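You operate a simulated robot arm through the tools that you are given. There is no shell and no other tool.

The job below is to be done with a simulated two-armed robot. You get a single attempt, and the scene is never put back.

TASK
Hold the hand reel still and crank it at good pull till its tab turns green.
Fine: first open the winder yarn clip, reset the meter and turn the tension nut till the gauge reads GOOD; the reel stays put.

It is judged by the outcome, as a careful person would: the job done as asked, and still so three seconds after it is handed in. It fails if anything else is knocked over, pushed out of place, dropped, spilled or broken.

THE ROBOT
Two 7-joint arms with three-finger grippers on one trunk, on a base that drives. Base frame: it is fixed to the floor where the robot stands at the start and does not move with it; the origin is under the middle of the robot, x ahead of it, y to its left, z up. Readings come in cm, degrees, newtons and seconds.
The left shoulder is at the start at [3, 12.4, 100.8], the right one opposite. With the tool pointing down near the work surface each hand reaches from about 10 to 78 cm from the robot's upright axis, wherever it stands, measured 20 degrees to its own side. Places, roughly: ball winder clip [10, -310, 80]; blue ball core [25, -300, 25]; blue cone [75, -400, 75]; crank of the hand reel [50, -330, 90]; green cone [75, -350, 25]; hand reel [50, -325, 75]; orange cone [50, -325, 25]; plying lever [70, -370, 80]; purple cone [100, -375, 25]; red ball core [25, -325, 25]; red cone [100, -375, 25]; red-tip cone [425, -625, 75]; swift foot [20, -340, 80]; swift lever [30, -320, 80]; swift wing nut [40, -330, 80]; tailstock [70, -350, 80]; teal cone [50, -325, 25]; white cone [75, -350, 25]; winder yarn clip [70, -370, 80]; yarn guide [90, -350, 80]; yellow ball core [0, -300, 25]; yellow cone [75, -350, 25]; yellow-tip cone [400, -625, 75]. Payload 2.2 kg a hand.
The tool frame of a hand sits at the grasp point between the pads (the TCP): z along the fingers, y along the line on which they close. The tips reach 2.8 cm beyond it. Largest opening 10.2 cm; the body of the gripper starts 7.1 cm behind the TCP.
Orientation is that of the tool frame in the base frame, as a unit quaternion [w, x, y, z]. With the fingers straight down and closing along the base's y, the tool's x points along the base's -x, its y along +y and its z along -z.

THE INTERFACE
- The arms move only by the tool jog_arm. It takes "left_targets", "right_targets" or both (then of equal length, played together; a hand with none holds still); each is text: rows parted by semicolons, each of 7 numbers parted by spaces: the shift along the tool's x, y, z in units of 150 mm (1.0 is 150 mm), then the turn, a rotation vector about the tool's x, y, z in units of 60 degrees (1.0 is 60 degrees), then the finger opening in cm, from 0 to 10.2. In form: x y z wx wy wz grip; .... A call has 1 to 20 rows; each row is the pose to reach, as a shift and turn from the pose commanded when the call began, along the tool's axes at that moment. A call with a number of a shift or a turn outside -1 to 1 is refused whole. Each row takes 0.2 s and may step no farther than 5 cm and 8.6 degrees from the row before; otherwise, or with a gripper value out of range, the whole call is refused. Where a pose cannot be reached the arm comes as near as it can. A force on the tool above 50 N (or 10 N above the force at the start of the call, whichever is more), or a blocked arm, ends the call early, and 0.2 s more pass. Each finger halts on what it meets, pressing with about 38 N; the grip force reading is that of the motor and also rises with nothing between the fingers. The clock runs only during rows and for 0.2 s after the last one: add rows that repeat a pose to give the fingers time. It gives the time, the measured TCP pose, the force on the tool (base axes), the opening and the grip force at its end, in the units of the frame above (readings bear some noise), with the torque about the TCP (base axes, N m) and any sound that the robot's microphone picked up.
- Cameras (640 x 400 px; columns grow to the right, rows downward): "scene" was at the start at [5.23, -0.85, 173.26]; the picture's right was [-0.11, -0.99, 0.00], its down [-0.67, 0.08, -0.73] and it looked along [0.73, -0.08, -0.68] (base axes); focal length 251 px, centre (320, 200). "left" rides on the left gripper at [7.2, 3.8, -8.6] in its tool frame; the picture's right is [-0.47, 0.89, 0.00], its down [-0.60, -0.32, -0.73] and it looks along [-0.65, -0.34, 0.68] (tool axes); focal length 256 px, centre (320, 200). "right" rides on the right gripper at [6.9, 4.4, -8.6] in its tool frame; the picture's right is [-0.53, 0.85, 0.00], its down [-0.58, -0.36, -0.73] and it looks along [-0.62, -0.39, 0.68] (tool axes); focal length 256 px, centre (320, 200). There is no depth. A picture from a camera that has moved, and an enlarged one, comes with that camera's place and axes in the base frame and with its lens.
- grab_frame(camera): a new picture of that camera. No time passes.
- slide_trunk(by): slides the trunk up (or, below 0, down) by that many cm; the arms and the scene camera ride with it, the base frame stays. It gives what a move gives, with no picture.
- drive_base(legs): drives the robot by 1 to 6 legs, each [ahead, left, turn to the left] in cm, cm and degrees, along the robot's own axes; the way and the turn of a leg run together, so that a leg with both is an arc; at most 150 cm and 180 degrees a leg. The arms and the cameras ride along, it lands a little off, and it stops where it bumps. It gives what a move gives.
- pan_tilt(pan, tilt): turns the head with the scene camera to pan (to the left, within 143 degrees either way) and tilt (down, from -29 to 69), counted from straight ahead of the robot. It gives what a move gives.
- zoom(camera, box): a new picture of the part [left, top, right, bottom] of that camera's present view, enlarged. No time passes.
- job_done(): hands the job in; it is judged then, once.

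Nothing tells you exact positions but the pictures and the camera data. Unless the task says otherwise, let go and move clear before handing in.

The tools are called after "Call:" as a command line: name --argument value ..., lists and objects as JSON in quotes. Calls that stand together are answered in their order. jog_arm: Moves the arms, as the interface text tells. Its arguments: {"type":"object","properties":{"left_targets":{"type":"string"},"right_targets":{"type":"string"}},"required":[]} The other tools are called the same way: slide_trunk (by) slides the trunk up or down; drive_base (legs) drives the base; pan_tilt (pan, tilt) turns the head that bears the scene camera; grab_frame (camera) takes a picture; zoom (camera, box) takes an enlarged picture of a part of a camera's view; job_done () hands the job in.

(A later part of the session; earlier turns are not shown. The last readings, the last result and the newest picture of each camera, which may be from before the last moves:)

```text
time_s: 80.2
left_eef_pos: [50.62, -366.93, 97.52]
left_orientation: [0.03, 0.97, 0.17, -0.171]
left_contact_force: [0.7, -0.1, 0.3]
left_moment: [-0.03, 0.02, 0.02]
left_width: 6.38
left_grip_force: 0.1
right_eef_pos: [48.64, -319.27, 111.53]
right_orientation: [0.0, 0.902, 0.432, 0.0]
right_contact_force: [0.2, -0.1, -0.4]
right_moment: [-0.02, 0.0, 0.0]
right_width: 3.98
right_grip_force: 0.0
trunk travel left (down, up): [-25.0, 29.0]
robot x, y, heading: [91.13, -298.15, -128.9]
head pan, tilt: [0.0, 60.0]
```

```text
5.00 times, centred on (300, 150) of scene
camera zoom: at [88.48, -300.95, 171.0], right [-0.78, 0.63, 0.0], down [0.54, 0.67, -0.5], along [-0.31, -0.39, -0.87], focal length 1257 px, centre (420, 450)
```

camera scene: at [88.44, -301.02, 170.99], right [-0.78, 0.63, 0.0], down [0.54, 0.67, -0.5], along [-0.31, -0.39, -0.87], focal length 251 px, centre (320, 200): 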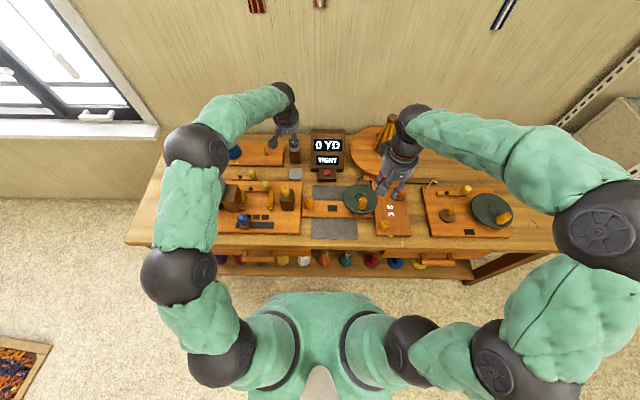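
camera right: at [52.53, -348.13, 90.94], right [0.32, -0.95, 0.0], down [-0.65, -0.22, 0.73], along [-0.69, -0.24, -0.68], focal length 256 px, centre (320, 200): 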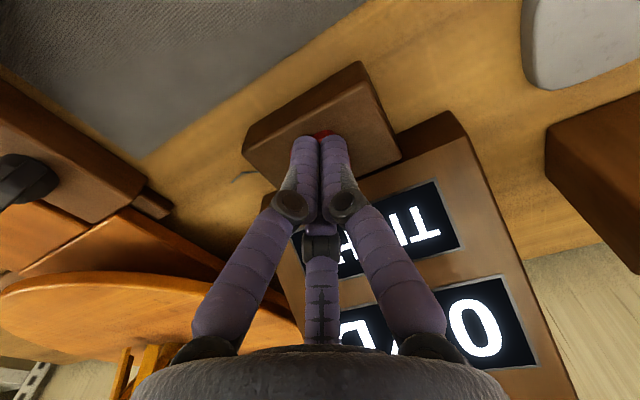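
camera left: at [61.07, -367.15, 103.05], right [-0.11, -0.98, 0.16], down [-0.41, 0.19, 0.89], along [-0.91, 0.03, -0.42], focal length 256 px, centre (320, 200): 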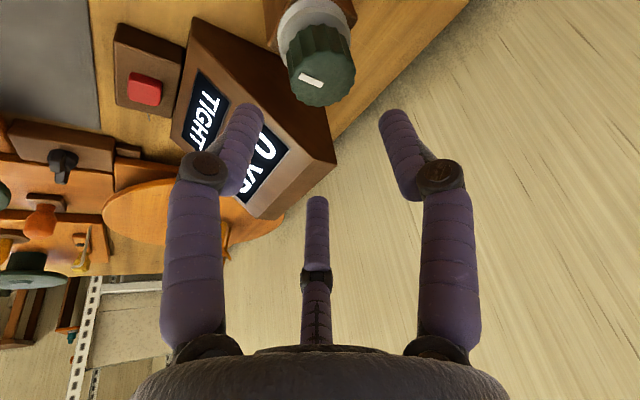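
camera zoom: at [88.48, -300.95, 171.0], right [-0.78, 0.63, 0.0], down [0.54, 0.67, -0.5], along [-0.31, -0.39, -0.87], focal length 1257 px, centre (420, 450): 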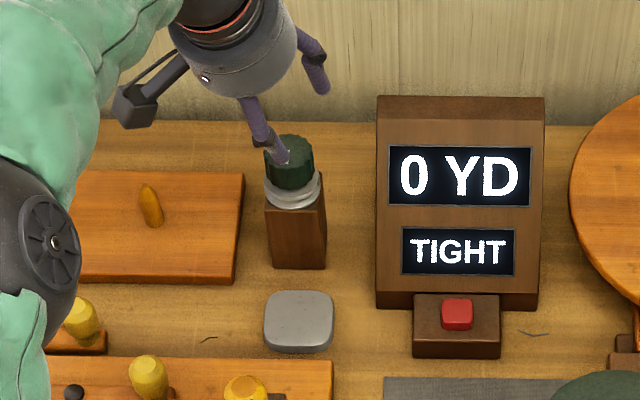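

Aligned over the cap with a small correction needed. Lowering 6 cm around it.

Call:
jog_arm --left_targets "0.04 0.025 0.1 0 0 0 6.4; 0.08 0.025 0.2 0 0 0 6.4; 0.12 0.025 0.3 0 0 0 6.4; 0.155 0.025 0.376 0 0 0 6.4; 0.155 0.025 0.376 0 0 0 6.4"

Call:
grab_frame --camera "left"

Call:
zoom --camera "scene" --box '[270, 120, 340, 180]'

```text
time_s: 81.4
left_eef_pos: [51.31, -367.31, 91.26]
left_orientation: [0.031, 0.97, 0.171, -0.171]
left_contact_force: [-0.8, -1.5, -0.3]
left_moment: [0.03, 0.0, -0.01]
left_width: 6.38
left_grip_force: 0.0
right_eef_pos: [48.67, -319.43, 111.47]
right_orientation: [0.0, 0.902, 0.432, 0.0]
right_contact_force: [0.7, 0.0, 0.0]
right_moment: [0.02, 0.02, 0.01]
right_width: 4.02
right_grip_force: 0.0
trunk travel left (down, up): [-25.0, 29.0]
robot x, y, heading: [90.96, -298.74, -129.0]
head pan, tilt: [0.0, 60.0]
```

```text
taken
camera left: at [61.62, -367.41, 96.77], right [-0.11, -0.98, 0.16], down [-0.41, 0.19, 0.89], along [-0.91, 0.03, -0.42], focal length 256 px, centre (320, 200)
```

left: 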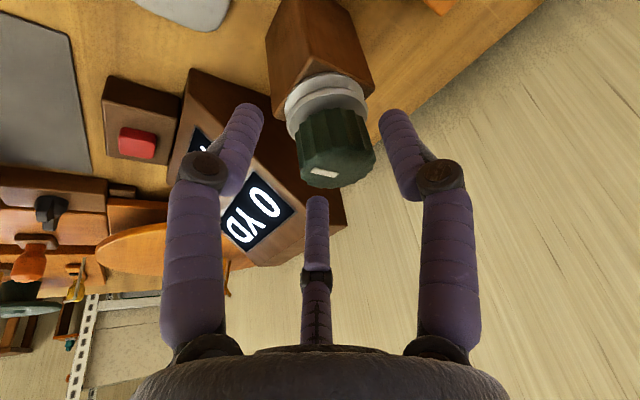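

```text
6.67 times, centred on (305, 150) of scene
camera zoom: at [88.45, -301.02, 171.0], right [-0.78, 0.63, 0.0], down [0.54, 0.68, -0.5], along [-0.31, -0.39, -0.87], focal length 1676 px, centre (420, 533)
```

zoom: 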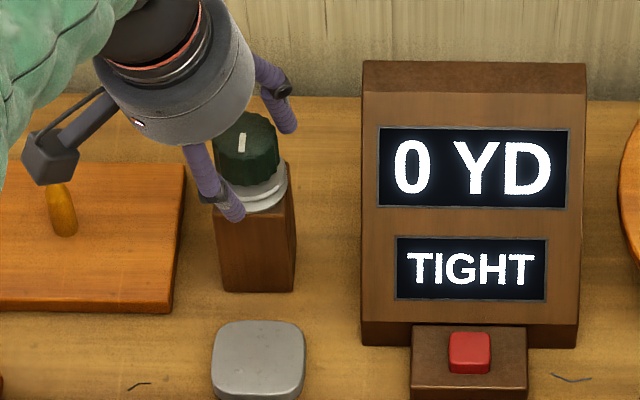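

The cap sits about 0.9 cm toward the +y finger; I'll correct that and close gently on the cap.

Call:
jog_arm --left_targets "0.015 0.028 0 0 0 0 6.4; 0.015 0.055 0 0 0 0 5.5; 0.015 0.055 0 0 0 0 4.6; 0.015 0.055 0 0 0 0 4.6"

Call:
grab_frame --camera "left"

Call:
zoom --camera "scene" --box '[270, 120, 340, 180]'

```text
time_s: 82.4
left_eef_pos: [51.27, -367.49, 91.13]
left_orientation: [0.029, 0.971, 0.169, -0.17]
left_contact_force: [-23.2, 17.6, 4.2]
left_moment: [-0.03, 0.61, -0.54]
left_width: 6.32
left_grip_force: 13.0
right_eef_pos: [48.46, -319.13, 111.51]
right_orientation: [0.001, 0.902, 0.432, 0.001]
right_contact_force: [-0.7, 0.7, -0.4]
right_moment: [-0.02, -0.02, 0.03]
right_width: 4.01
right_grip_force: 0.0
trunk travel left (down, up): [-25.0, 29.0]
robot x, y, heading: [90.62, -298.43, -128.9]
head pan, tilt: [0.0, 60.0]
```

```text
taken
camera left: at [61.67, -367.73, 96.74], right [-0.11, -0.98, 0.16], down [-0.41, 0.19, 0.89], along [-0.91, 0.04, -0.42], focal length 256 px, centre (320, 200)
```

left: 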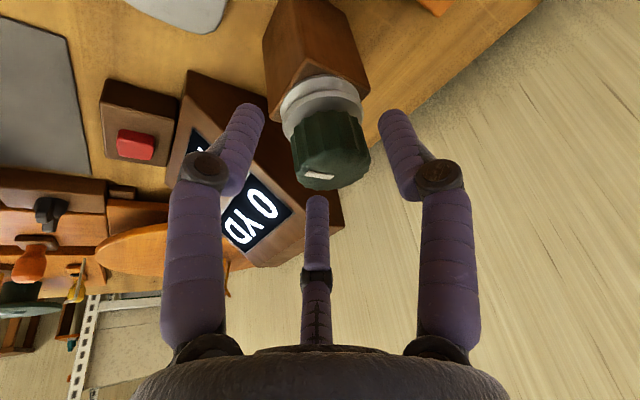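

```text
6.67 times, centred on (305, 150) of scene
camera zoom: at [88.14, -300.71, 171.0], right [-0.78, 0.63, 0.0], down [0.54, 0.67, -0.5], along [-0.31, -0.39, -0.87], focal length 1676 px, centre (420, 533)
```

zoom: 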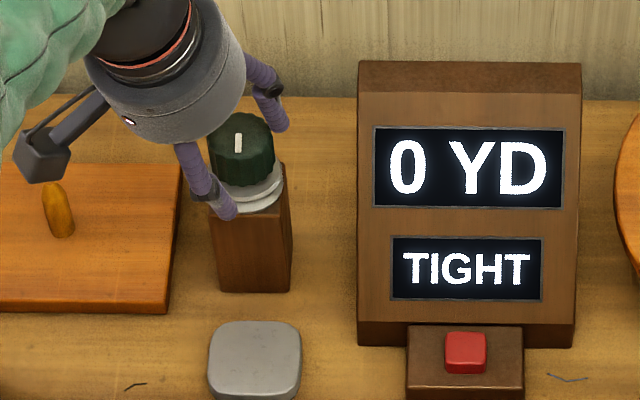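

I feel a lateral force of ~29 N with the fingers still wide, so something is touching. I'll look closely before doing more.

Call:
zoom --camera "left" --box '[220, 60, 420, 230]'

Call:
zoom --camera "scene" --box '[275, 125, 320, 165]'

```text
2.35 times, centred on (320, 145) of left
camera zoom: at [61.67, -367.73, 96.74], right [-0.11, -0.98, 0.16], down [-0.41, 0.19, 0.89], along [-0.91, 0.04, -0.42], focal length 602 px, centre (320, 329)
```

zoom: 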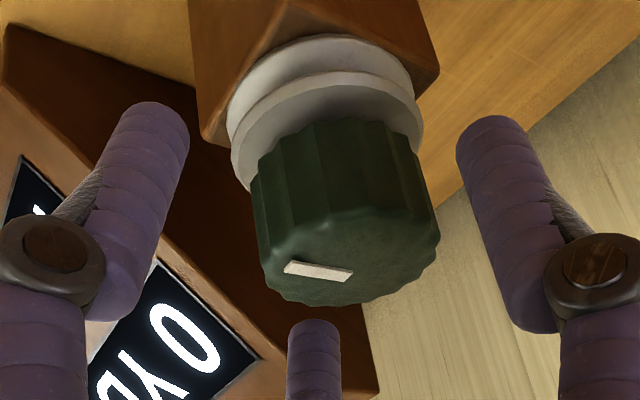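

```text
10.00 times, centred on (298, 145) of scene
camera zoom: at [88.14, -300.71, 171.0], right [-0.78, 0.63, 0.0], down [0.54, 0.67, -0.5], along [-0.31, -0.39, -0.87], focal length 2513 px, centre (545, 750)
```

zoom: 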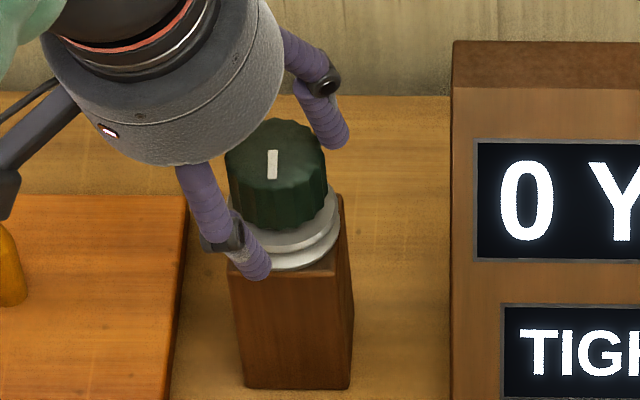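

Combining both cameras, the cap is really at (49.1,-368.1) with top z≈89.4 — lower and farther than I thought, so a far finger rubbed it. I'll open, shift forward, and lower slightly.

Call:
jog_arm --left_targets "-0.03 -0.053 0 0 0 0 6.8; -0.092 -0.053 0.03 0 0 0 6.8; -0.092 -0.053 0.08 0 0 0 6.8; -0.092 -0.053 0.124 0 0 0 6.8; -0.092 -0.053 0.124 0 0 0 6.8"

Call:
zoom --camera "left" --box '[220, 60, 420, 230]'

Call:
zoom --camera "scene" --box '[275, 125, 320, 165]'

```text
time_s: 83.6
left_eef_pos: [49.58, -367.86, 89.91]
left_orientation: [0.03, 0.97, 0.171, -0.172]
left_contact_force: [0.0, -0.1, -0.2]
left_moment: [-0.01, -0.03, 0.0]
left_width: 6.8
left_grip_force: 0.0
right_eef_pos: [48.68, -319.36, 111.44]
right_orientation: [0.0, 0.902, 0.432, 0.0]
right_contact_force: [0.4, 0.0, -0.7]
right_moment: [-0.02, 0.02, -0.01]
right_width: 4.02
right_grip_force: 0.2
trunk travel left (down, up): [-25.0, 29.0]
robot x, y, heading: [90.72, -298.17, -128.5]
head pan, tilt: [0.0, 60.0]
```

```text
2.35 times, centred on (320, 145) of left
camera zoom: at [59.95, -368.01, 95.5], right [-0.11, -0.98, 0.16], down [-0.41, 0.19, 0.89], along [-0.91, 0.03, -0.42], focal length 602 px, centre (320, 329)
```

zoom: 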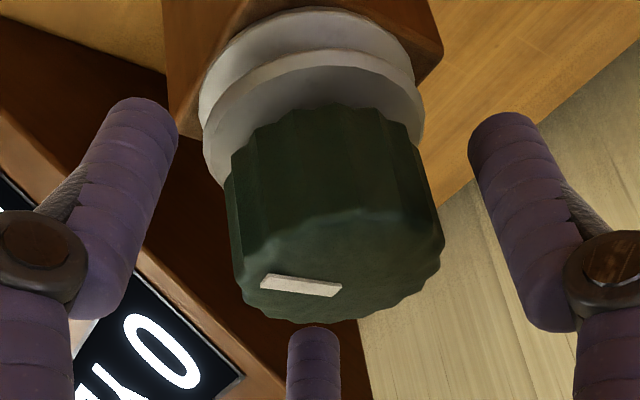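

```text
10.00 times, centred on (298, 145) of scene
camera zoom: at [88.47, -301.02, 171.0], right [-0.78, 0.63, 0.0], down [0.54, 0.68, -0.5], along [-0.31, -0.39, -0.87], focal length 2513 px, centre (545, 750)
```

zoom: 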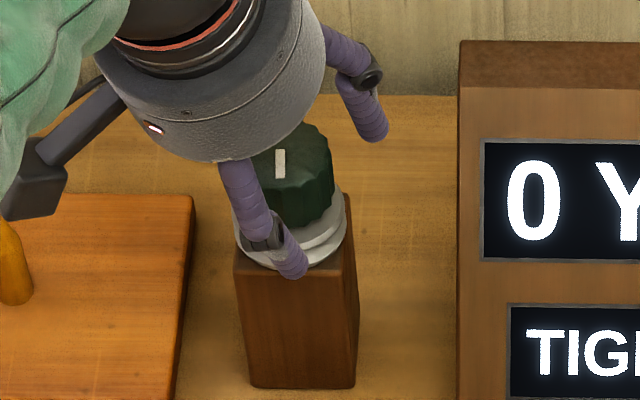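

Now contact-free, and the cap is centred between the three fingers within 0.3 cm. Closing gently.

Call:
jog_arm --left_targets "0.008 0.016 0 0 0 0 5.6; 0.008 0.016 0 0 0 0 4.6; 0.008 0.016 0 0 0 0 3.8; 0.008 0.016 0 0 0 0 3.4; 0.008 0.016 0 0 0 0 3.4"

Call:
zoom --camera "left" --box '[220, 60, 420, 230]'

```text
time_s: 84.8
left_eef_pos: [49.78, -367.86, 89.85]
left_orientation: [0.03, 0.97, 0.171, -0.17]
left_contact_force: [1.8, 5.5, 2.5]
left_moment: [0.54, -0.77, -0.01]
left_width: 4.46
left_grip_force: 44.5
right_eef_pos: [48.6, -319.46, 111.52]
right_orientation: [0.0, 0.902, 0.432, 0.0]
right_contact_force: [-1.1, -0.4, -0.3]
right_moment: [0.0, -0.01, -0.01]
right_width: 4.03
right_grip_force: 0.0
trunk travel left (down, up): [-25.0, 29.0]
robot x, y, heading: [91.11, -298.1, -128.7]
head pan, tilt: [0.0, 60.0]
```

```text
2.35 times, centred on (320, 145) of left
camera zoom: at [60.14, -368.1, 95.46], right [-0.11, -0.98, 0.16], down [-0.41, 0.19, 0.89], along [-0.91, 0.03, -0.42], focal length 602 px, centre (320, 329)
```

zoom: 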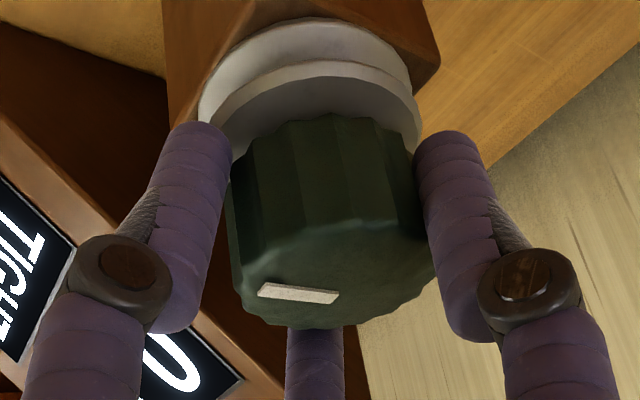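

The cap is firmly held. Turning it counter-clockwise 15° first and checking the gauge.

Call:
jog_arm --left_targets "-0.0007 -0.006 0.0002 -0.043 0 -0.1175 3.4; -0.0015 -0.0123 0.0005 -0.0855 0 -0.235 3.4; -0.0015 -0.0123 0.0005 -0.0855 0 -0.235 3.4"

Call:
zoom --camera "scene" --box '[275, 120, 345, 180]'

Call:
zoom --camera "left" --box '[220, 60, 420, 230]'

```text
time_s: 85.6
left_eef_pos: [49.52, -367.73, 89.76]
left_orientation: [0.051, 0.939, 0.296, -0.165]
left_contact_force: [0.7, 4.2, -1.6]
left_moment: [0.55, -0.32, -0.02]
left_width: 4.49
left_grip_force: 45.0
right_eef_pos: [48.62, -319.38, 111.33]
right_orientation: [-0.001, 0.902, 0.432, 0.001]
right_contact_force: [-0.3, 0.3, 0.2]
right_moment: [0.0, 0.0, -0.01]
right_width: 4.02
right_grip_force: 0.1
trunk travel left (down, up): [-25.0, 29.0]
robot x, y, heading: [90.89, -298.18, -129.0]
head pan, tilt: [0.0, 60.0]
```

```text
6.67 times, centred on (310, 150) of scene
camera zoom: at [88.41, -301.02, 170.99], right [-0.78, 0.63, 0.0], down [0.54, 0.68, -0.5], along [-0.31, -0.39, -0.87], focal length 1676 px, centre (387, 533)
```

zoom: 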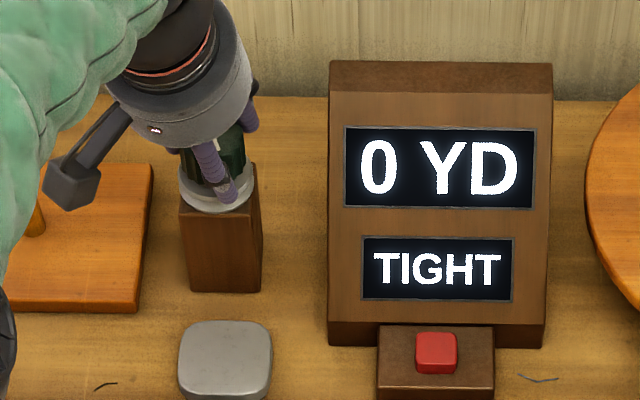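

```text
2.35 times, centred on (320, 145) of left
camera zoom: at [59.72, -365.25, 95.46], right [0.15, -0.98, 0.16], down [-0.44, 0.08, 0.89], along [-0.88, -0.2, -0.42], focal length 602 px, centre (320, 329)
```

zoom: 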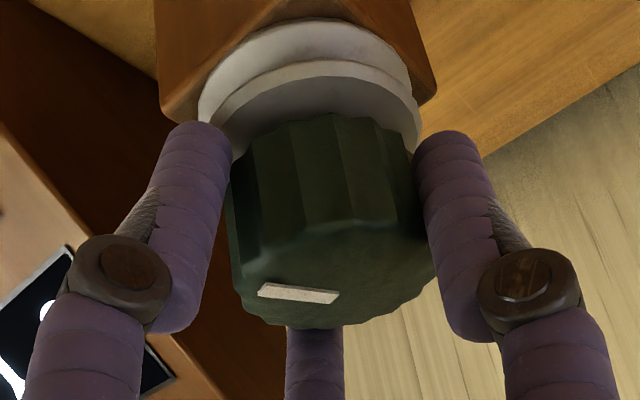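

The nut turns freely with the hand; gauge still TIGHT. Continuing counter-clockwise in 15° steps.

Call:
jog_arm --left_targets "-0.0007 -0.006 0.0002 -0.043 0 -0.1175 3.4; -0.0015 -0.0123 0.0005 -0.0855 0 -0.235 3.4; -0.0015 -0.0123 0.0005 -0.0855 0 -0.235 3.4"

Call:
zoom --camera "scene" --box '[275, 120, 345, 180]'

Call:
jog_arm --left_targets "-0.0007 -0.006 0.0002 -0.043 0 -0.1175 3.4; -0.0015 -0.0123 0.0005 -0.0855 0 -0.235 3.4; -0.0015 -0.0123 0.0005 -0.0855 0 -0.235 3.4"

Call:
zoom --camera "scene" --box '[275, 120, 345, 180]'

```text
time_s: 86.4
left_eef_pos: [49.49, -367.68, 89.88]
left_orientation: [0.072, 0.893, 0.416, -0.157]
left_contact_force: [-3.5, 3.7, -0.9]
left_moment: [0.65, -0.08, 0.01]
left_width: 4.49
left_grip_force: 44.7
right_eef_pos: [48.77, -319.46, 111.42]
right_orientation: [0.001, 0.902, 0.433, 0.001]
right_contact_force: [-0.1, -0.5, -1.0]
right_moment: [-0.01, -0.02, -0.03]
right_width: 3.99
right_grip_force: 0.1
trunk travel left (down, up): [-25.0, 29.0]
robot x, y, heading: [90.49, -297.92, -128.7]
head pan, tilt: [0.0, 60.0]
```

```text
6.67 times, centred on (310, 150) of scene
camera zoom: at [88.38, -301.0, 170.99], right [-0.78, 0.63, 0.0], down [0.54, 0.67, -0.5], along [-0.31, -0.39, -0.87], focal length 1676 px, centre (387, 533)
```

zoom: 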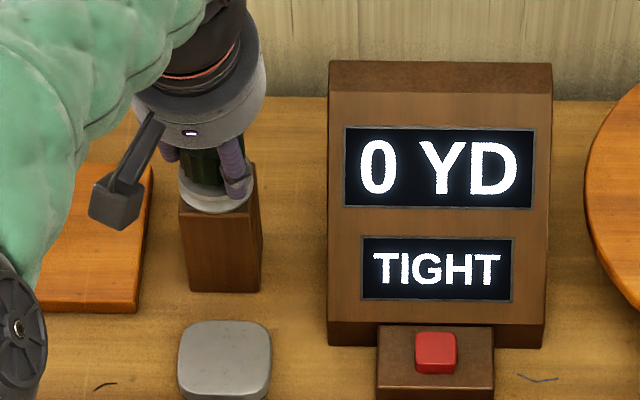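

```text
time_s: 87.2
left_eef_pos: [49.17, -367.75, 89.9]
left_orientation: [0.093, 0.831, 0.529, -0.146]
left_contact_force: [-6.9, -0.1, -1.1]
left_moment: [0.76, -0.14, -0.06]
left_width: 4.46
left_grip_force: 44.8
right_eef_pos: [48.58, -319.5, 111.43]
right_orientation: [0.0, 0.902, 0.433, 0.002]
right_contact_force: [-0.7, 0.1, 0.1]
right_moment: [0.0, 0.01, 0.01]
right_width: 4.02
right_grip_force: 0.1
trunk travel left (down, up): [-25.0, 29.0]
robot x, y, heading: [90.84, -298.2, -128.9]
head pan, tilt: [0.0, 60.0]
```

```text
6.67 times, centred on (310, 150) of scene
camera zoom: at [88.33, -301.05, 170.99], right [-0.78, 0.63, 0.0], down [0.54, 0.68, -0.5], along [-0.31, -0.39, -0.87], focal length 1676 px, centre (387, 533)
```

zoom: 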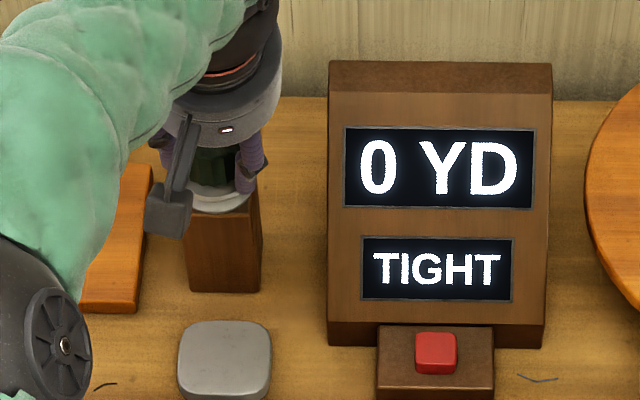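

Call:
jog_arm --left_targets "-0.0007 -0.006 0.0002 -0.043 0 -0.1175 3.4; -0.0015 -0.0123 0.0005 -0.0855 0 -0.235 3.4; -0.0015 -0.0123 0.0005 -0.0855 0 -0.235 3.4"

Call:
grab_frame --camera "scene"

Call:
zoom --camera "scene" --box '[275, 120, 345, 180]'

```text
time_s: 88.0
left_eef_pos: [49.04, -367.74, 89.87]
left_orientation: [0.112, 0.754, 0.634, -0.132]
left_contact_force: [-9.8, -6.3, 3.0]
left_moment: [0.75, -0.02, -0.07]
left_width: 4.5
left_grip_force: 44.9
right_eef_pos: [48.58, -319.48, 111.39]
right_orientation: [0.001, 0.902, 0.432, 0.001]
right_contact_force: [0.2, -0.5, -0.3]
right_moment: [-0.01, 0.03, 0.01]
right_width: 4.01
right_grip_force: 0.1
trunk travel left (down, up): [-25.0, 29.0]
robot x, y, heading: [90.54, -298.04, -128.6]
head pan, tilt: [0.0, 60.0]
```

```text
taken
camera scene: at [88.33, -301.09, 171.0], right [-0.78, 0.63, 0.0], down [0.54, 0.68, -0.5], along [-0.31, -0.39, -0.87], focal length 251 px, centre (320, 200)
```

scene: 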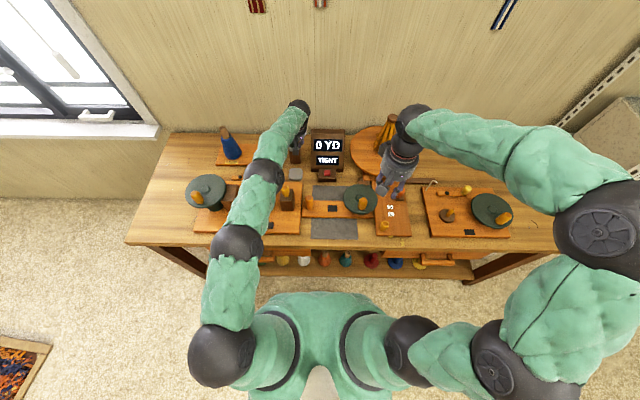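

```text
6.67 times, centred on (310, 150) of scene
camera zoom: at [88.33, -301.09, 171.0], right [-0.78, 0.63, 0.0], down [0.54, 0.68, -0.5], along [-0.31, -0.39, -0.87], focal length 1676 px, centre (387, 533)
```

zoom: 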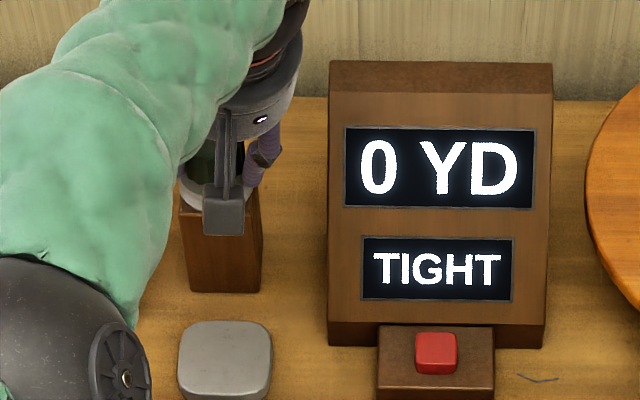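

Call:
jog_arm --left_targets "-0.0007 -0.006 0.0002 -0.043 0 -0.1175 3.4; -0.0015 -0.0123 0.0005 -0.0855 0 -0.235 3.4; -0.0015 -0.0123 0.0005 -0.0855 0 -0.235 3.4"

Call:
zoom --camera "scene" --box '[275, 120, 345, 180]'

Call:
jog_arm --left_targets "-0.0007 -0.006 0.0002 -0.043 0 -0.1175 3.4; -0.0015 -0.0123 0.0005 -0.0855 0 -0.235 3.4; -0.0015 -0.0123 0.0005 -0.0855 0 -0.235 3.4"

Call:
zoom --camera "scene" --box '[275, 120, 345, 180]'

```text
time_s: 88.8
left_eef_pos: [48.97, -367.73, 89.94]
left_orientation: [0.127, 0.665, 0.726, -0.12]
left_contact_force: [-22.6, -27.8, 2.1]
left_moment: [-0.3, -0.07, -0.24]
left_width: 4.51
left_grip_force: 45.1
left hand out of reach, approached as far as the arm can: row 2, 3
right_eef_pos: [48.44, -319.61, 111.38]
right_orientation: [0.0, 0.902, 0.431, 0.001]
right_contact_force: [-0.3, 0.2, 0.5]
right_moment: [0.03, -0.01, 0.01]
right_width: 4.02
right_grip_force: 0.1
trunk travel left (down, up): [-25.0, 29.0]
robot x, y, heading: [90.88, -298.21, -128.4]
head pan, tilt: [0.0, 60.0]
```

```text
6.67 times, centred on (310, 150) of scene
camera zoom: at [88.11, -301.4, 170.99], right [-0.78, 0.63, 0.0], down [0.54, 0.68, -0.5], along [-0.31, -0.39, -0.87], focal length 1676 px, centre (387, 533)
```

zoom: 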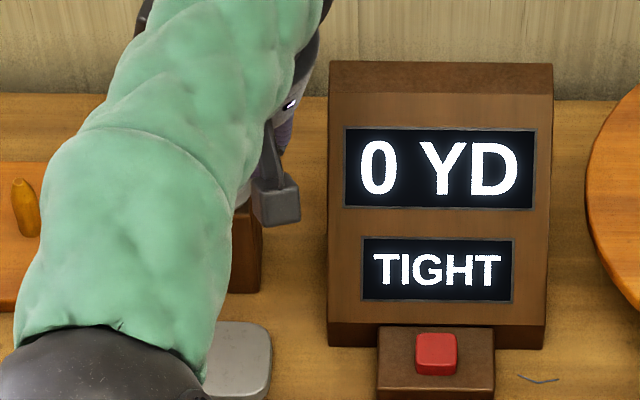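

```text
time_s: 89.0
left_eef_pos: [48.91, -367.7, 89.85]
left_orientation: [0.128, 0.654, 0.735, -0.124]
left_contact_force: [-12.2, -14.6, -10.0]
left_moment: [0.09, 0.36, -0.14]
left_width: 4.51
left_grip_force: 45.3
left hand out of reach, approached as far as the arm can: row 1
right_eef_pos: [48.46, -319.62, 111.44]
right_orientation: [0.0, 0.902, 0.432, 0.001]
right_contact_force: [0.0, 0.6, -0.5]
right_moment: [0.02, -0.01, 0.0]
right_width: 4.0
right_grip_force: 0.0
trunk travel left (down, up): [-25.0, 29.0]
robot x, y, heading: [90.79, -298.4, -128.7]
head pan, tilt: [0.0, 60.0]
stopped in row 1 (left hand): the force on the tool passed its limit at 56 N (the readings are from after the stop); the commanded pose is now the measured one
```

```text
6.67 times, centred on (310, 150) of scene
camera zoom: at [88.2, -301.39, 170.97], right [-0.78, 0.63, 0.0], down [0.54, 0.68, -0.5], along [-0.31, -0.39, -0.87], focal length 1676 px, centre (387, 533)
```

zoom: 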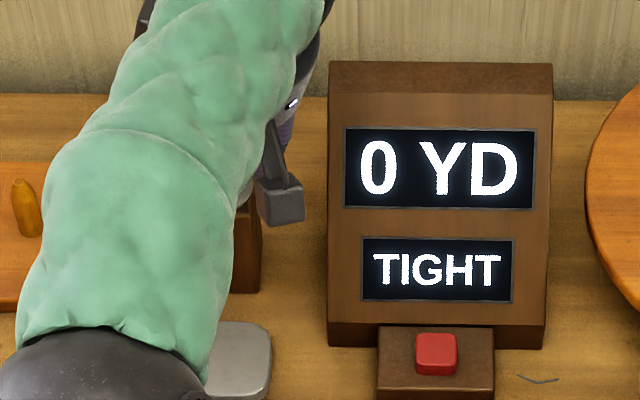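

After about 75° of turning I've hit the arm's limit and it still reads TIGHT. I'll open the fingers and re-grip after rotating back.

Call:
jog_arm --left_targets "0 0 0 0 0 0 5; 0 0 0 0 0 0 6.8; 0 0 0 0 0 0 6.8"

Call:
zoom --camera "left" --box '[220, 60, 420, 230]'

```text
time_s: 89.8
left_eef_pos: [49.16, -367.49, 90.11]
left_orientation: [0.129, 0.654, 0.735, -0.124]
left_contact_force: [0.6, -0.1, 0.4]
left_moment: [0.02, -0.02, -0.02]
left_width: 6.82
left_grip_force: 0.0
right_eef_pos: [48.62, -319.44, 111.46]
right_orientation: [0.0, 0.902, 0.432, 0.0]
right_contact_force: [0.1, 1.1, -0.3]
right_moment: [-0.03, -0.02, -0.01]
right_width: 4.0
right_grip_force: 0.1
trunk travel left (down, up): [-25.0, 29.0]
robot x, y, heading: [90.82, -298.23, -128.9]
head pan, tilt: [0.0, 60.0]
```

```text
2.35 times, centred on (320, 145) of left
camera zoom: at [51.83, -357.25, 95.63], right [0.93, -0.33, 0.15], down [-0.27, -0.34, 0.9], along [-0.25, -0.88, -0.41], focal length 602 px, centre (320, 329)
```

zoom: 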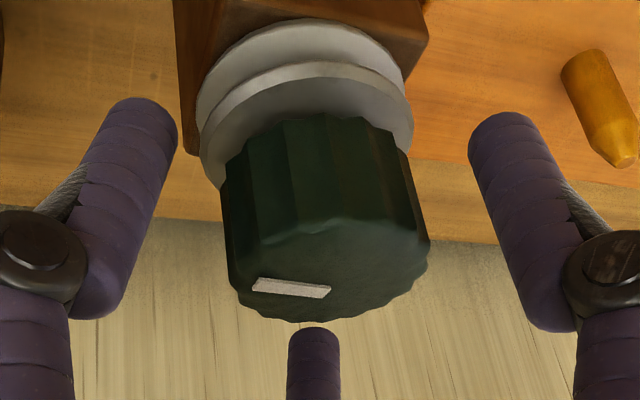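

The nut did rotate with the hand (about 77°). Rotating the open hand back clockwise around it for another stroke.

Call:
jog_arm --left_targets "-0.0004 0.0066 0 0.0456 0 0.1253 6.8; -0.0017 0.013 0.0006 0.0912 0 0.2507 6.8; -0.0038 0.0193 0.0014 0.1368 0 0.376 6.8; -0.0068 0.0251 0.0025 0.1824 0 0.5013 6.8; -0.0104 0.0304 0.0038 0.228 0 0.6267 6.8; -0.0104 0.0304 0.0038 0.228 0 0.6267 6.8"

Call:
jog_arm --left_targets "-0.0004 0.0066 0 0.0456 0 0.1253 6.8; -0.0017 0.013 0.0006 0.0912 0 0.2507 6.8; -0.0038 0.0193 0.0014 0.1368 0 0.376 6.8; -0.0068 0.0251 0.0025 0.1824 0 0.5013 6.8; -0.0104 0.0304 0.0038 0.228 0 0.6267 6.8; -0.0104 0.0304 0.0038 0.228 0 0.6267 6.8"

Call:
zoom --camera "left" --box '[220, 60, 420, 230]'

Call:
zoom --camera "scene" --box '[275, 120, 345, 180]'

```text
time_s: 91.2
left_eef_pos: [49.52, -367.6, 90.18]
left_orientation: [0.084, 0.867, 0.465, -0.159]
left_contact_force: [0.4, -0.4, 0.4]
left_moment: [0.01, -0.02, -0.03]
left_width: 6.82
left_grip_force: 0.0
right_eef_pos: [48.61, -319.29, 111.49]
right_orientation: [0.001, 0.902, 0.432, 0.0]
right_contact_force: [0.5, -1.4, -0.4]
right_moment: [0.0, 0.01, 0.02]
right_width: 4.02
right_grip_force: 0.1
trunk travel left (down, up): [-25.0, 29.0]
robot x, y, heading: [90.88, -298.53, -128.8]
head pan, tilt: [0.0, 60.0]
```

```text
time_s: 92.7
left_eef_pos: [49.88, -367.96, 90.16]
left_orientation: [0.029, 0.974, 0.14, -0.178]
left_contact_force: [0.1, -0.5, -0.1]
left_moment: [0.01, 0.02, 0.0]
left_width: 6.81
left_grip_force: 0.2
right_eef_pos: [48.68, -319.39, 111.52]
right_orientation: [0.0, 0.902, 0.432, 0.0]
right_contact_force: [0.4, 1.2, 0.8]
right_moment: [0.01, 0.01, 0.01]
right_width: 4.01
right_grip_force: 0.0
trunk travel left (down, up): [-25.0, 29.0]
robot x, y, heading: [90.73, -298.11, -128.7]
head pan, tilt: [0.0, 60.0]
```

```text
2.35 times, centred on (320, 145) of left
camera zoom: at [60.35, -368.72, 95.7], right [-0.17, -0.97, 0.17], down [-0.38, 0.22, 0.9], along [-0.91, 0.08, -0.41], focal length 602 px, centre (320, 329)
```

zoom: 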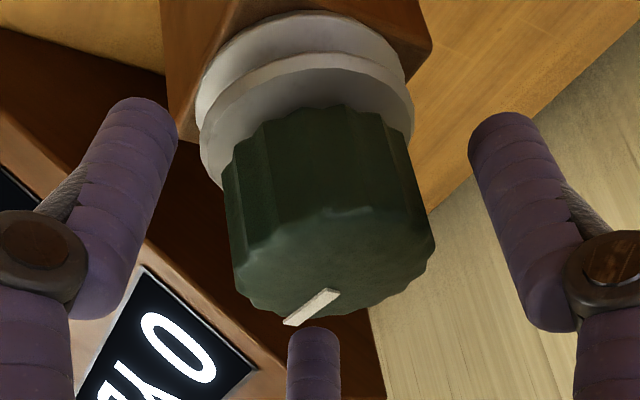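

```text
6.67 times, centred on (310, 150) of scene
camera zoom: at [88.41, -301.03, 171.0], right [-0.78, 0.63, 0.0], down [0.54, 0.67, -0.5], along [-0.31, -0.39, -0.87], focal length 1676 px, centre (387, 533)
```

zoom: 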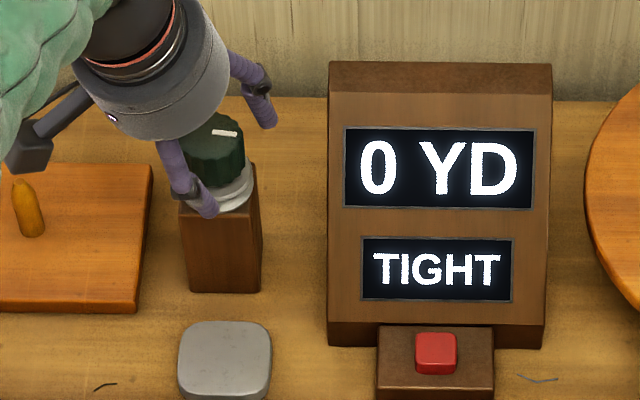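

The mark moved from 6 o'clock to about 3 o'clock (≈80° CCW); still TIGHT. Gripping again for a second stroke.

Call:
jog_arm --left_targets "0.006 0.004 0.016 0 0 0 5.6; 0.006 0.004 0.016 0 0 0 4.6; 0.006 0.004 0.016 0 0 0 3.6; 0.006 0.004 0.016 0 0 0 3.4; 0.006 0.004 0.016 0 0 0 3.4"

Call:
jog_arm --left_targets "-0.0007 -0.006 0.0002 -0.043 0 -0.1175 3.4; -0.0015 -0.0123 0.0005 -0.0855 0 -0.235 3.4; -0.0015 -0.0123 0.0005 -0.0855 0 -0.235 3.4"

Call:
zoom --camera "scene" --box '[275, 120, 345, 180]'

Call:
jog_arm --left_targets "-0.0007 -0.006 0.0002 -0.043 0 -0.1175 3.4; -0.0015 -0.0123 0.0005 -0.0855 0 -0.235 3.4; -0.0015 -0.0123 0.0005 -0.0855 0 -0.235 3.4"

Call:
zoom --camera "scene" --box '[275, 120, 345, 180]'

```text
time_s: 93.8
left_eef_pos: [49.83, -367.81, 90.01]
left_orientation: [0.029, 0.973, 0.14, -0.179]
left_contact_force: [-7.0, 3.1, 2.5]
left_moment: [0.08, -0.18, -0.06]
left_width: 4.47
left_grip_force: 44.7
right_eef_pos: [48.61, -319.42, 111.42]
right_orientation: [0.001, 0.902, 0.432, 0.001]
right_contact_force: [0.0, -0.2, 0.1]
right_moment: [0.02, 0.0, 0.01]
right_width: 3.98
right_grip_force: 0.0
trunk travel left (down, up): [-25.0, 29.0]
robot x, y, heading: [90.76, -298.47, -128.7]
head pan, tilt: [0.0, 60.0]
```

```text
time_s: 94.7
left_eef_pos: [49.58, -367.79, 89.93]
left_orientation: [0.05, 0.946, 0.267, -0.175]
left_contact_force: [-12.8, 3.7, 1.3]
left_moment: [-0.49, -0.64, -0.09]
left_width: 4.5
left_grip_force: 45.2
right_eef_pos: [48.56, -319.24, 111.49]
right_orientation: [0.0, 0.902, 0.431, 0.001]
right_contact_force: [0.3, 0.2, 0.5]
right_moment: [0.0, 0.0, 0.03]
right_width: 4.01
right_grip_force: 0.0
trunk travel left (down, up): [-25.0, 29.0]
robot x, y, heading: [90.44, -297.96, -128.7]
head pan, tilt: [0.0, 60.0]
```

```text
6.67 times, centred on (310, 150) of scene
camera zoom: at [88.22, -301.0, 170.99], right [-0.78, 0.63, 0.0], down [0.54, 0.67, -0.5], along [-0.31, -0.39, -0.87], focal length 1676 px, centre (387, 533)
```

zoom: 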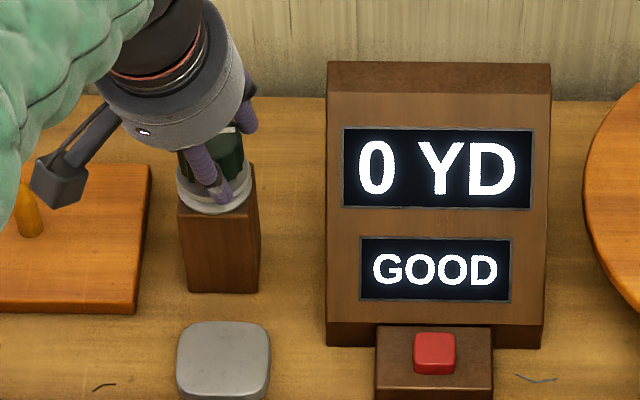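

```text
time_s: 95.5
left_eef_pos: [49.46, -367.7, 89.95]
left_orientation: [0.072, 0.903, 0.389, -0.167]
left_contact_force: [-16.5, 1.4, 3.9]
left_moment: [0.12, -0.86, -0.08]
left_width: 4.45
left_grip_force: 45.3
right_eef_pos: [48.47, -319.47, 111.45]
right_orientation: [0.001, 0.902, 0.432, 0.002]
right_contact_force: [-0.4, -0.7, -0.7]
right_moment: [0.04, 0.01, -0.03]
right_width: 4.0
right_grip_force: 0.1
trunk travel left (down, up): [-25.0, 29.0]
robot x, y, heading: [90.91, -298.14, -128.8]
head pan, tilt: [0.0, 60.0]
```

```text
6.67 times, centred on (310, 150) of scene
camera zoom: at [88.2, -301.01, 170.99], right [-0.78, 0.63, 0.0], down [0.54, 0.67, -0.5], along [-0.31, -0.39, -0.87], focal length 1676 px, centre (387, 533)
```

zoom: 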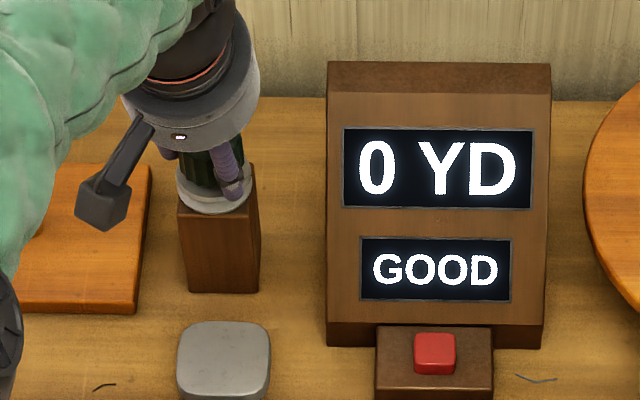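

The gauge now reads GOOD, and stays GOOD with another 15° of turn, so it's safely inside the window. I'll release the nut and rise straight up.

Call:
jog_arm --left_targets "0 0 0 0 0 0 4.8; 0 0 0 0 0 0 6.2; 0 0 0 0 0 0 7; 0 0 0 0 0 0 7; -0.05 0 -0.15 0 0 0 7; -0.12 0 -0.35 0 0 0 7; -0.2 0 -0.55 0 0 0 7; -0.274 0 -0.752 0 0 0 7; -0.274 0 -0.752 0 0 0 7"

Call:
grab_frame --camera "scene"

Call:
zoom --camera "scene" --box '[275, 120, 345, 180]'

```text
time_s: 97.5
left_eef_pos: [49.99, -367.56, 101.79]
left_orientation: [0.07, 0.904, 0.389, -0.166]
left_contact_force: [0.1, -0.3, 0.4]
left_moment: [-0.01, -0.01, -0.01]
left_width: 7.01
left_grip_force: 0.0
right_eef_pos: [48.51, -319.4, 111.5]
right_orientation: [0.0, 0.902, 0.432, 0.001]
right_contact_force: [0.3, 0.1, 0.3]
right_moment: [0.0, 0.03, -0.02]
right_width: 4.02
right_grip_force: 0.0
trunk travel left (down, up): [-25.0, 29.0]
robot x, y, heading: [90.55, -298.19, -128.7]
head pan, tilt: [0.0, 60.0]
```

```text
taken
camera scene: at [88.38, -301.1, 170.99], right [-0.78, 0.63, 0.0], down [0.54, 0.68, -0.5], along [-0.31, -0.39, -0.87], focal length 251 px, centre (320, 200)
```

scene: 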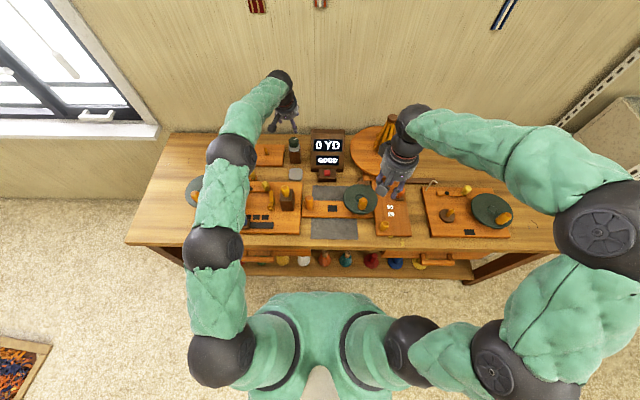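

```text
6.67 times, centred on (310, 150) of scene
camera zoom: at [88.38, -301.1, 170.99], right [-0.78, 0.63, 0.0], down [0.54, 0.68, -0.5], along [-0.31, -0.39, -0.87], focal length 1676 px, centre (387, 533)
```

zoom: 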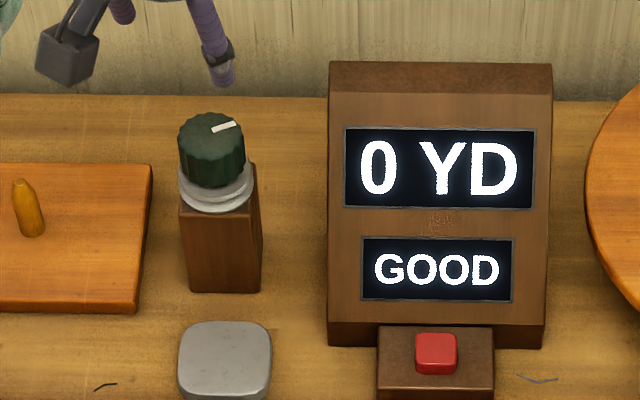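

GOOD holds with the nut released. Next I bring the left hand back (untilted) over the reel's handle post and take a look at the reel.

Call:
jog_arm --left_targets "0.19 -0.02 -0.08 0 0.083 -0.02 7; 0.38 -0.06 -0.16 0 0.167 -0.04 7; 0.57 -0.13 -0.22 0 0.25 -0.06 7; 0.752 -0.2 -0.274 0 0.333 -0.08 7; 0.752 -0.2 -0.274 0 0.333 -0.08 7"

Call:
grab_frame --camera "left"

Call:
zoom --camera "scene" --box '[285, 170, 395, 245]'

Call:
grab_frame --camera "right"

```text
time_s: 98.7
left_eef_pos: [56.0, -356.92, 101.83]
left_orientation: [-0.005, 0.902, 0.432, -0.009]
left_contact_force: [-0.2, 1.1, 0.3]
left_moment: [0.02, -0.02, -0.02]
left_width: 7.02
left_grip_force: 0.1
right_eef_pos: [48.69, -319.44, 111.44]
right_orientation: [0.0, 0.902, 0.432, 0.002]
right_contact_force: [-0.3, 0.4, 1.0]
right_moment: [0.03, 0.02, 0.0]
right_width: 3.97
right_grip_force: 0.0
trunk travel left (down, up): [-25.0, 29.0]
robot x, y, heading: [91.26, -298.41, -129.2]
head pan, tilt: [0.0, 60.0]
```

```text
taken
camera left: at [63.65, -353.55, 110.14], right [0.4, -0.92, -0.01], down [-0.61, -0.27, 0.74], along [-0.68, -0.29, -0.67], focal length 256 px, centre (320, 200)
```

left: 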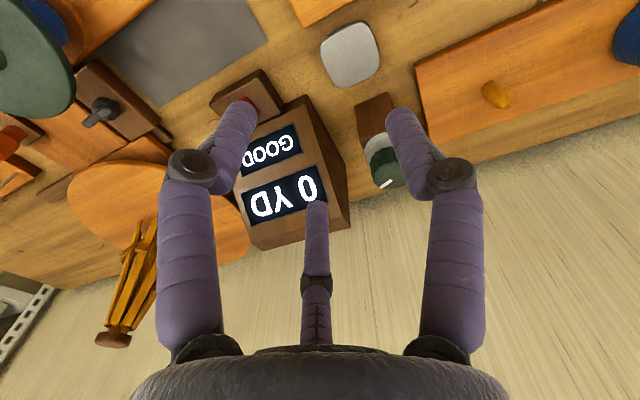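

```text
5.33 times, centred on (340, 208) of scene
camera zoom: at [88.4, -301.09, 170.99], right [-0.78, 0.63, 0.0], down [0.54, 0.68, -0.5], along [-0.31, -0.39, -0.87], focal length 1340 px, centre (213, 160)
```

zoom: 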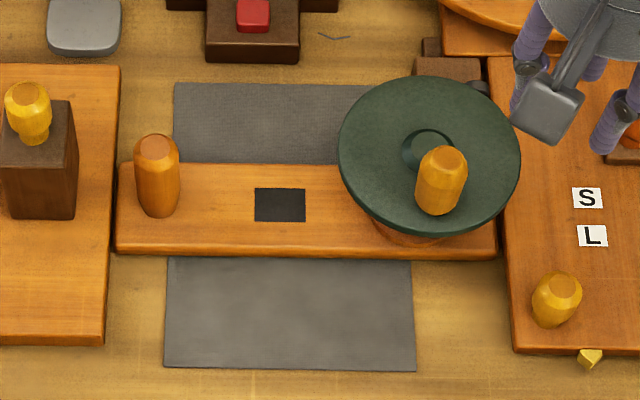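

```text
taken
camera right: at [56.34, -316.82, 120.16], right [0.32, -0.95, 0.0], down [-0.65, -0.22, 0.73], along [-0.69, -0.24, -0.68], focal length 256 px, centre (320, 200)
```

right: 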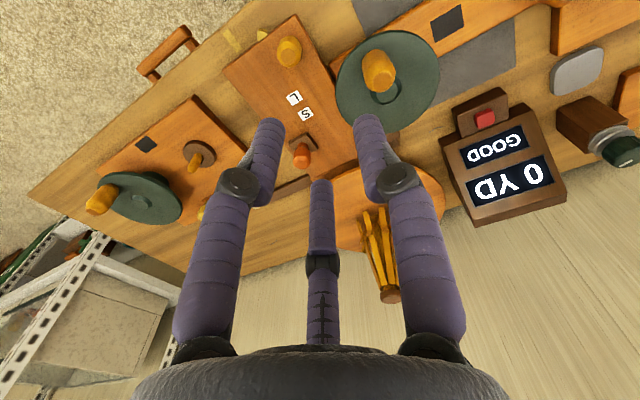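

Clear view of the reel: handle post near (60.3,-342.8), about 3.3 cm thick and 9 cm tall. I'll zoom the right camera to triangulate the crank knob.

Call:
zoom --camera "right" --box '[320, 20, 450, 140]'

Call:
zoom --camera "scene" --box '[335, 175, 380, 220]'

```text
3.33 times, centred on (385, 80) of right
camera zoom: at [56.34, -316.82, 120.16], right [0.32, -0.95, 0.0], down [-0.65, -0.22, 0.73], along [-0.69, -0.24, -0.68], focal length 853 px, centre (103, 600)
```

zoom: 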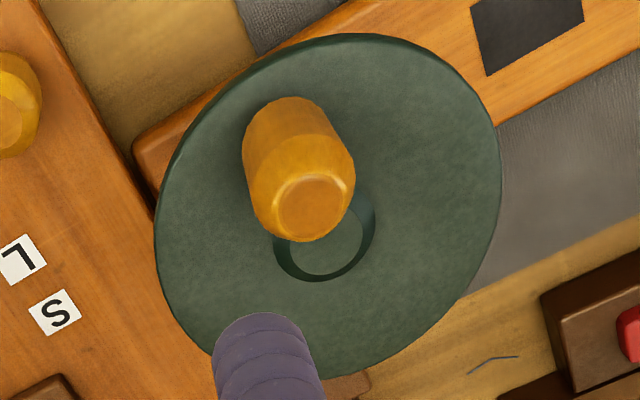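

```text
8.89 times, centred on (358, 198) of scene
camera zoom: at [88.4, -301.09, 170.99], right [-0.78, 0.63, 0.0], down [0.54, 0.68, -0.5], along [-0.31, -0.39, -0.87], focal length 2234 px, centre (-13, 222)
```

zoom: 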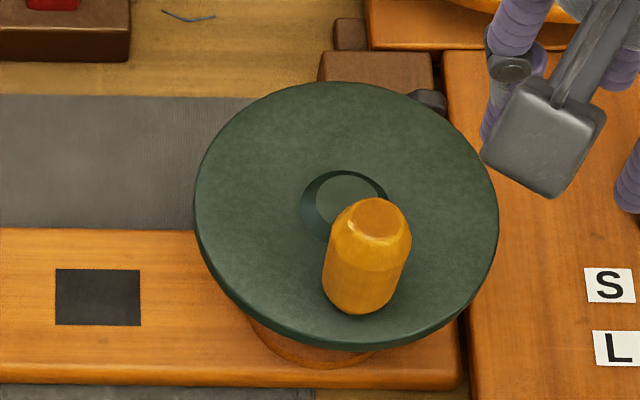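

Triangulated: crank knob top at (48.6,-325.9,94.9), hub at (46.1,-329.2), disc plane z≈89, crank radius ≈4.1 cm. I'll bring the left hand directly above the reel handle.

Call:
jog_arm --left_targets "0.23 -0.09 0 0 0 0 6; 0.46 -0.18 0 0 0 0 6; 0.69 -0.28 0.1 0 0 0 6; 0.913 -0.367 0.2 0 0 0 6; 0.913 -0.367 0.3 0 0 0 6; 0.913 -0.367 0.3 0 0 0 6"

Call:
grab_frame --camera "left"

Call:
zoom --camera "scene" --box '[265, 150, 395, 245]'

```text
time_s: 100.0
left_eef_pos: [60.29, -342.69, 97.32]
left_orientation: [-0.004, 0.901, 0.433, -0.011]
left_contact_force: [-0.1, 1.0, -0.6]
left_moment: [-0.01, 0.01, -0.04]
left_width: 6.0
left_grip_force: 0.0
right_eef_pos: [48.67, -319.33, 111.43]
right_orientation: [0.0, 0.902, 0.432, 0.001]
right_contact_force: [-0.6, -0.3, -0.6]
right_moment: [0.01, -0.01, 0.03]
right_width: 3.99
right_grip_force: 0.0
trunk travel left (down, up): [-25.0, 29.0]
robot x, y, heading: [90.92, -298.29, -128.7]
head pan, tilt: [0.0, 60.0]
```

```text
taken
camera left: at [67.91, -339.2, 105.65], right [0.4, -0.92, -0.01], down [-0.61, -0.27, 0.75], along [-0.69, -0.29, -0.67], focal length 256 px, centre (320, 200)
```

left: 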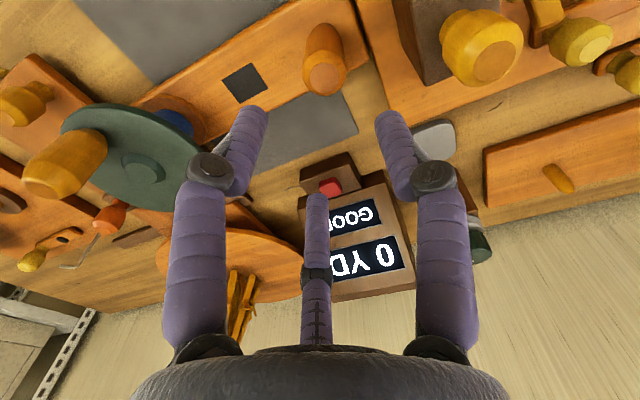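

```text
4.21 times, centred on (330, 198) of scene
camera zoom: at [88.45, -300.99, 171.0], right [-0.78, 0.63, 0.0], down [0.54, 0.67, -0.5], along [-0.31, -0.39, -0.87], focal length 1058 px, centre (278, 210)
```

zoom: 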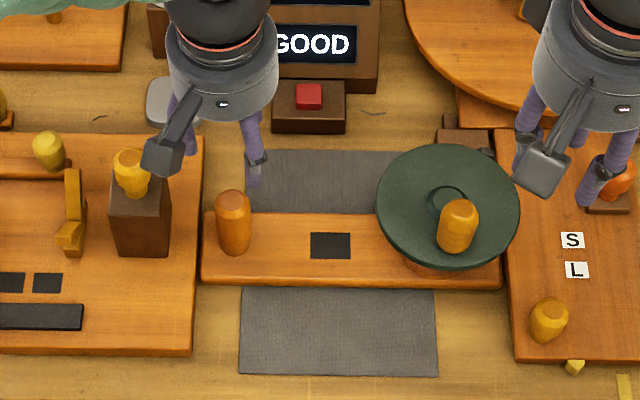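

Call:
zoom --camera "left" --box '[260, 0, 390, 120]'

```text
3.33 times, centred on (325, 60) of left
camera zoom: at [67.91, -339.2, 105.65], right [0.4, -0.92, -0.01], down [-0.61, -0.27, 0.75], along [-0.69, -0.29, -0.67], focal length 853 px, centre (303, 667)
```

zoom: 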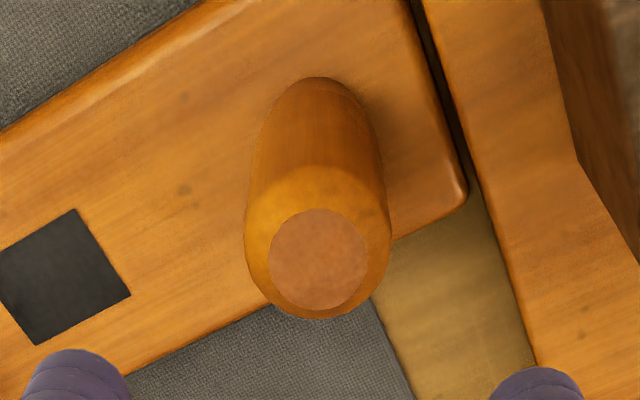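

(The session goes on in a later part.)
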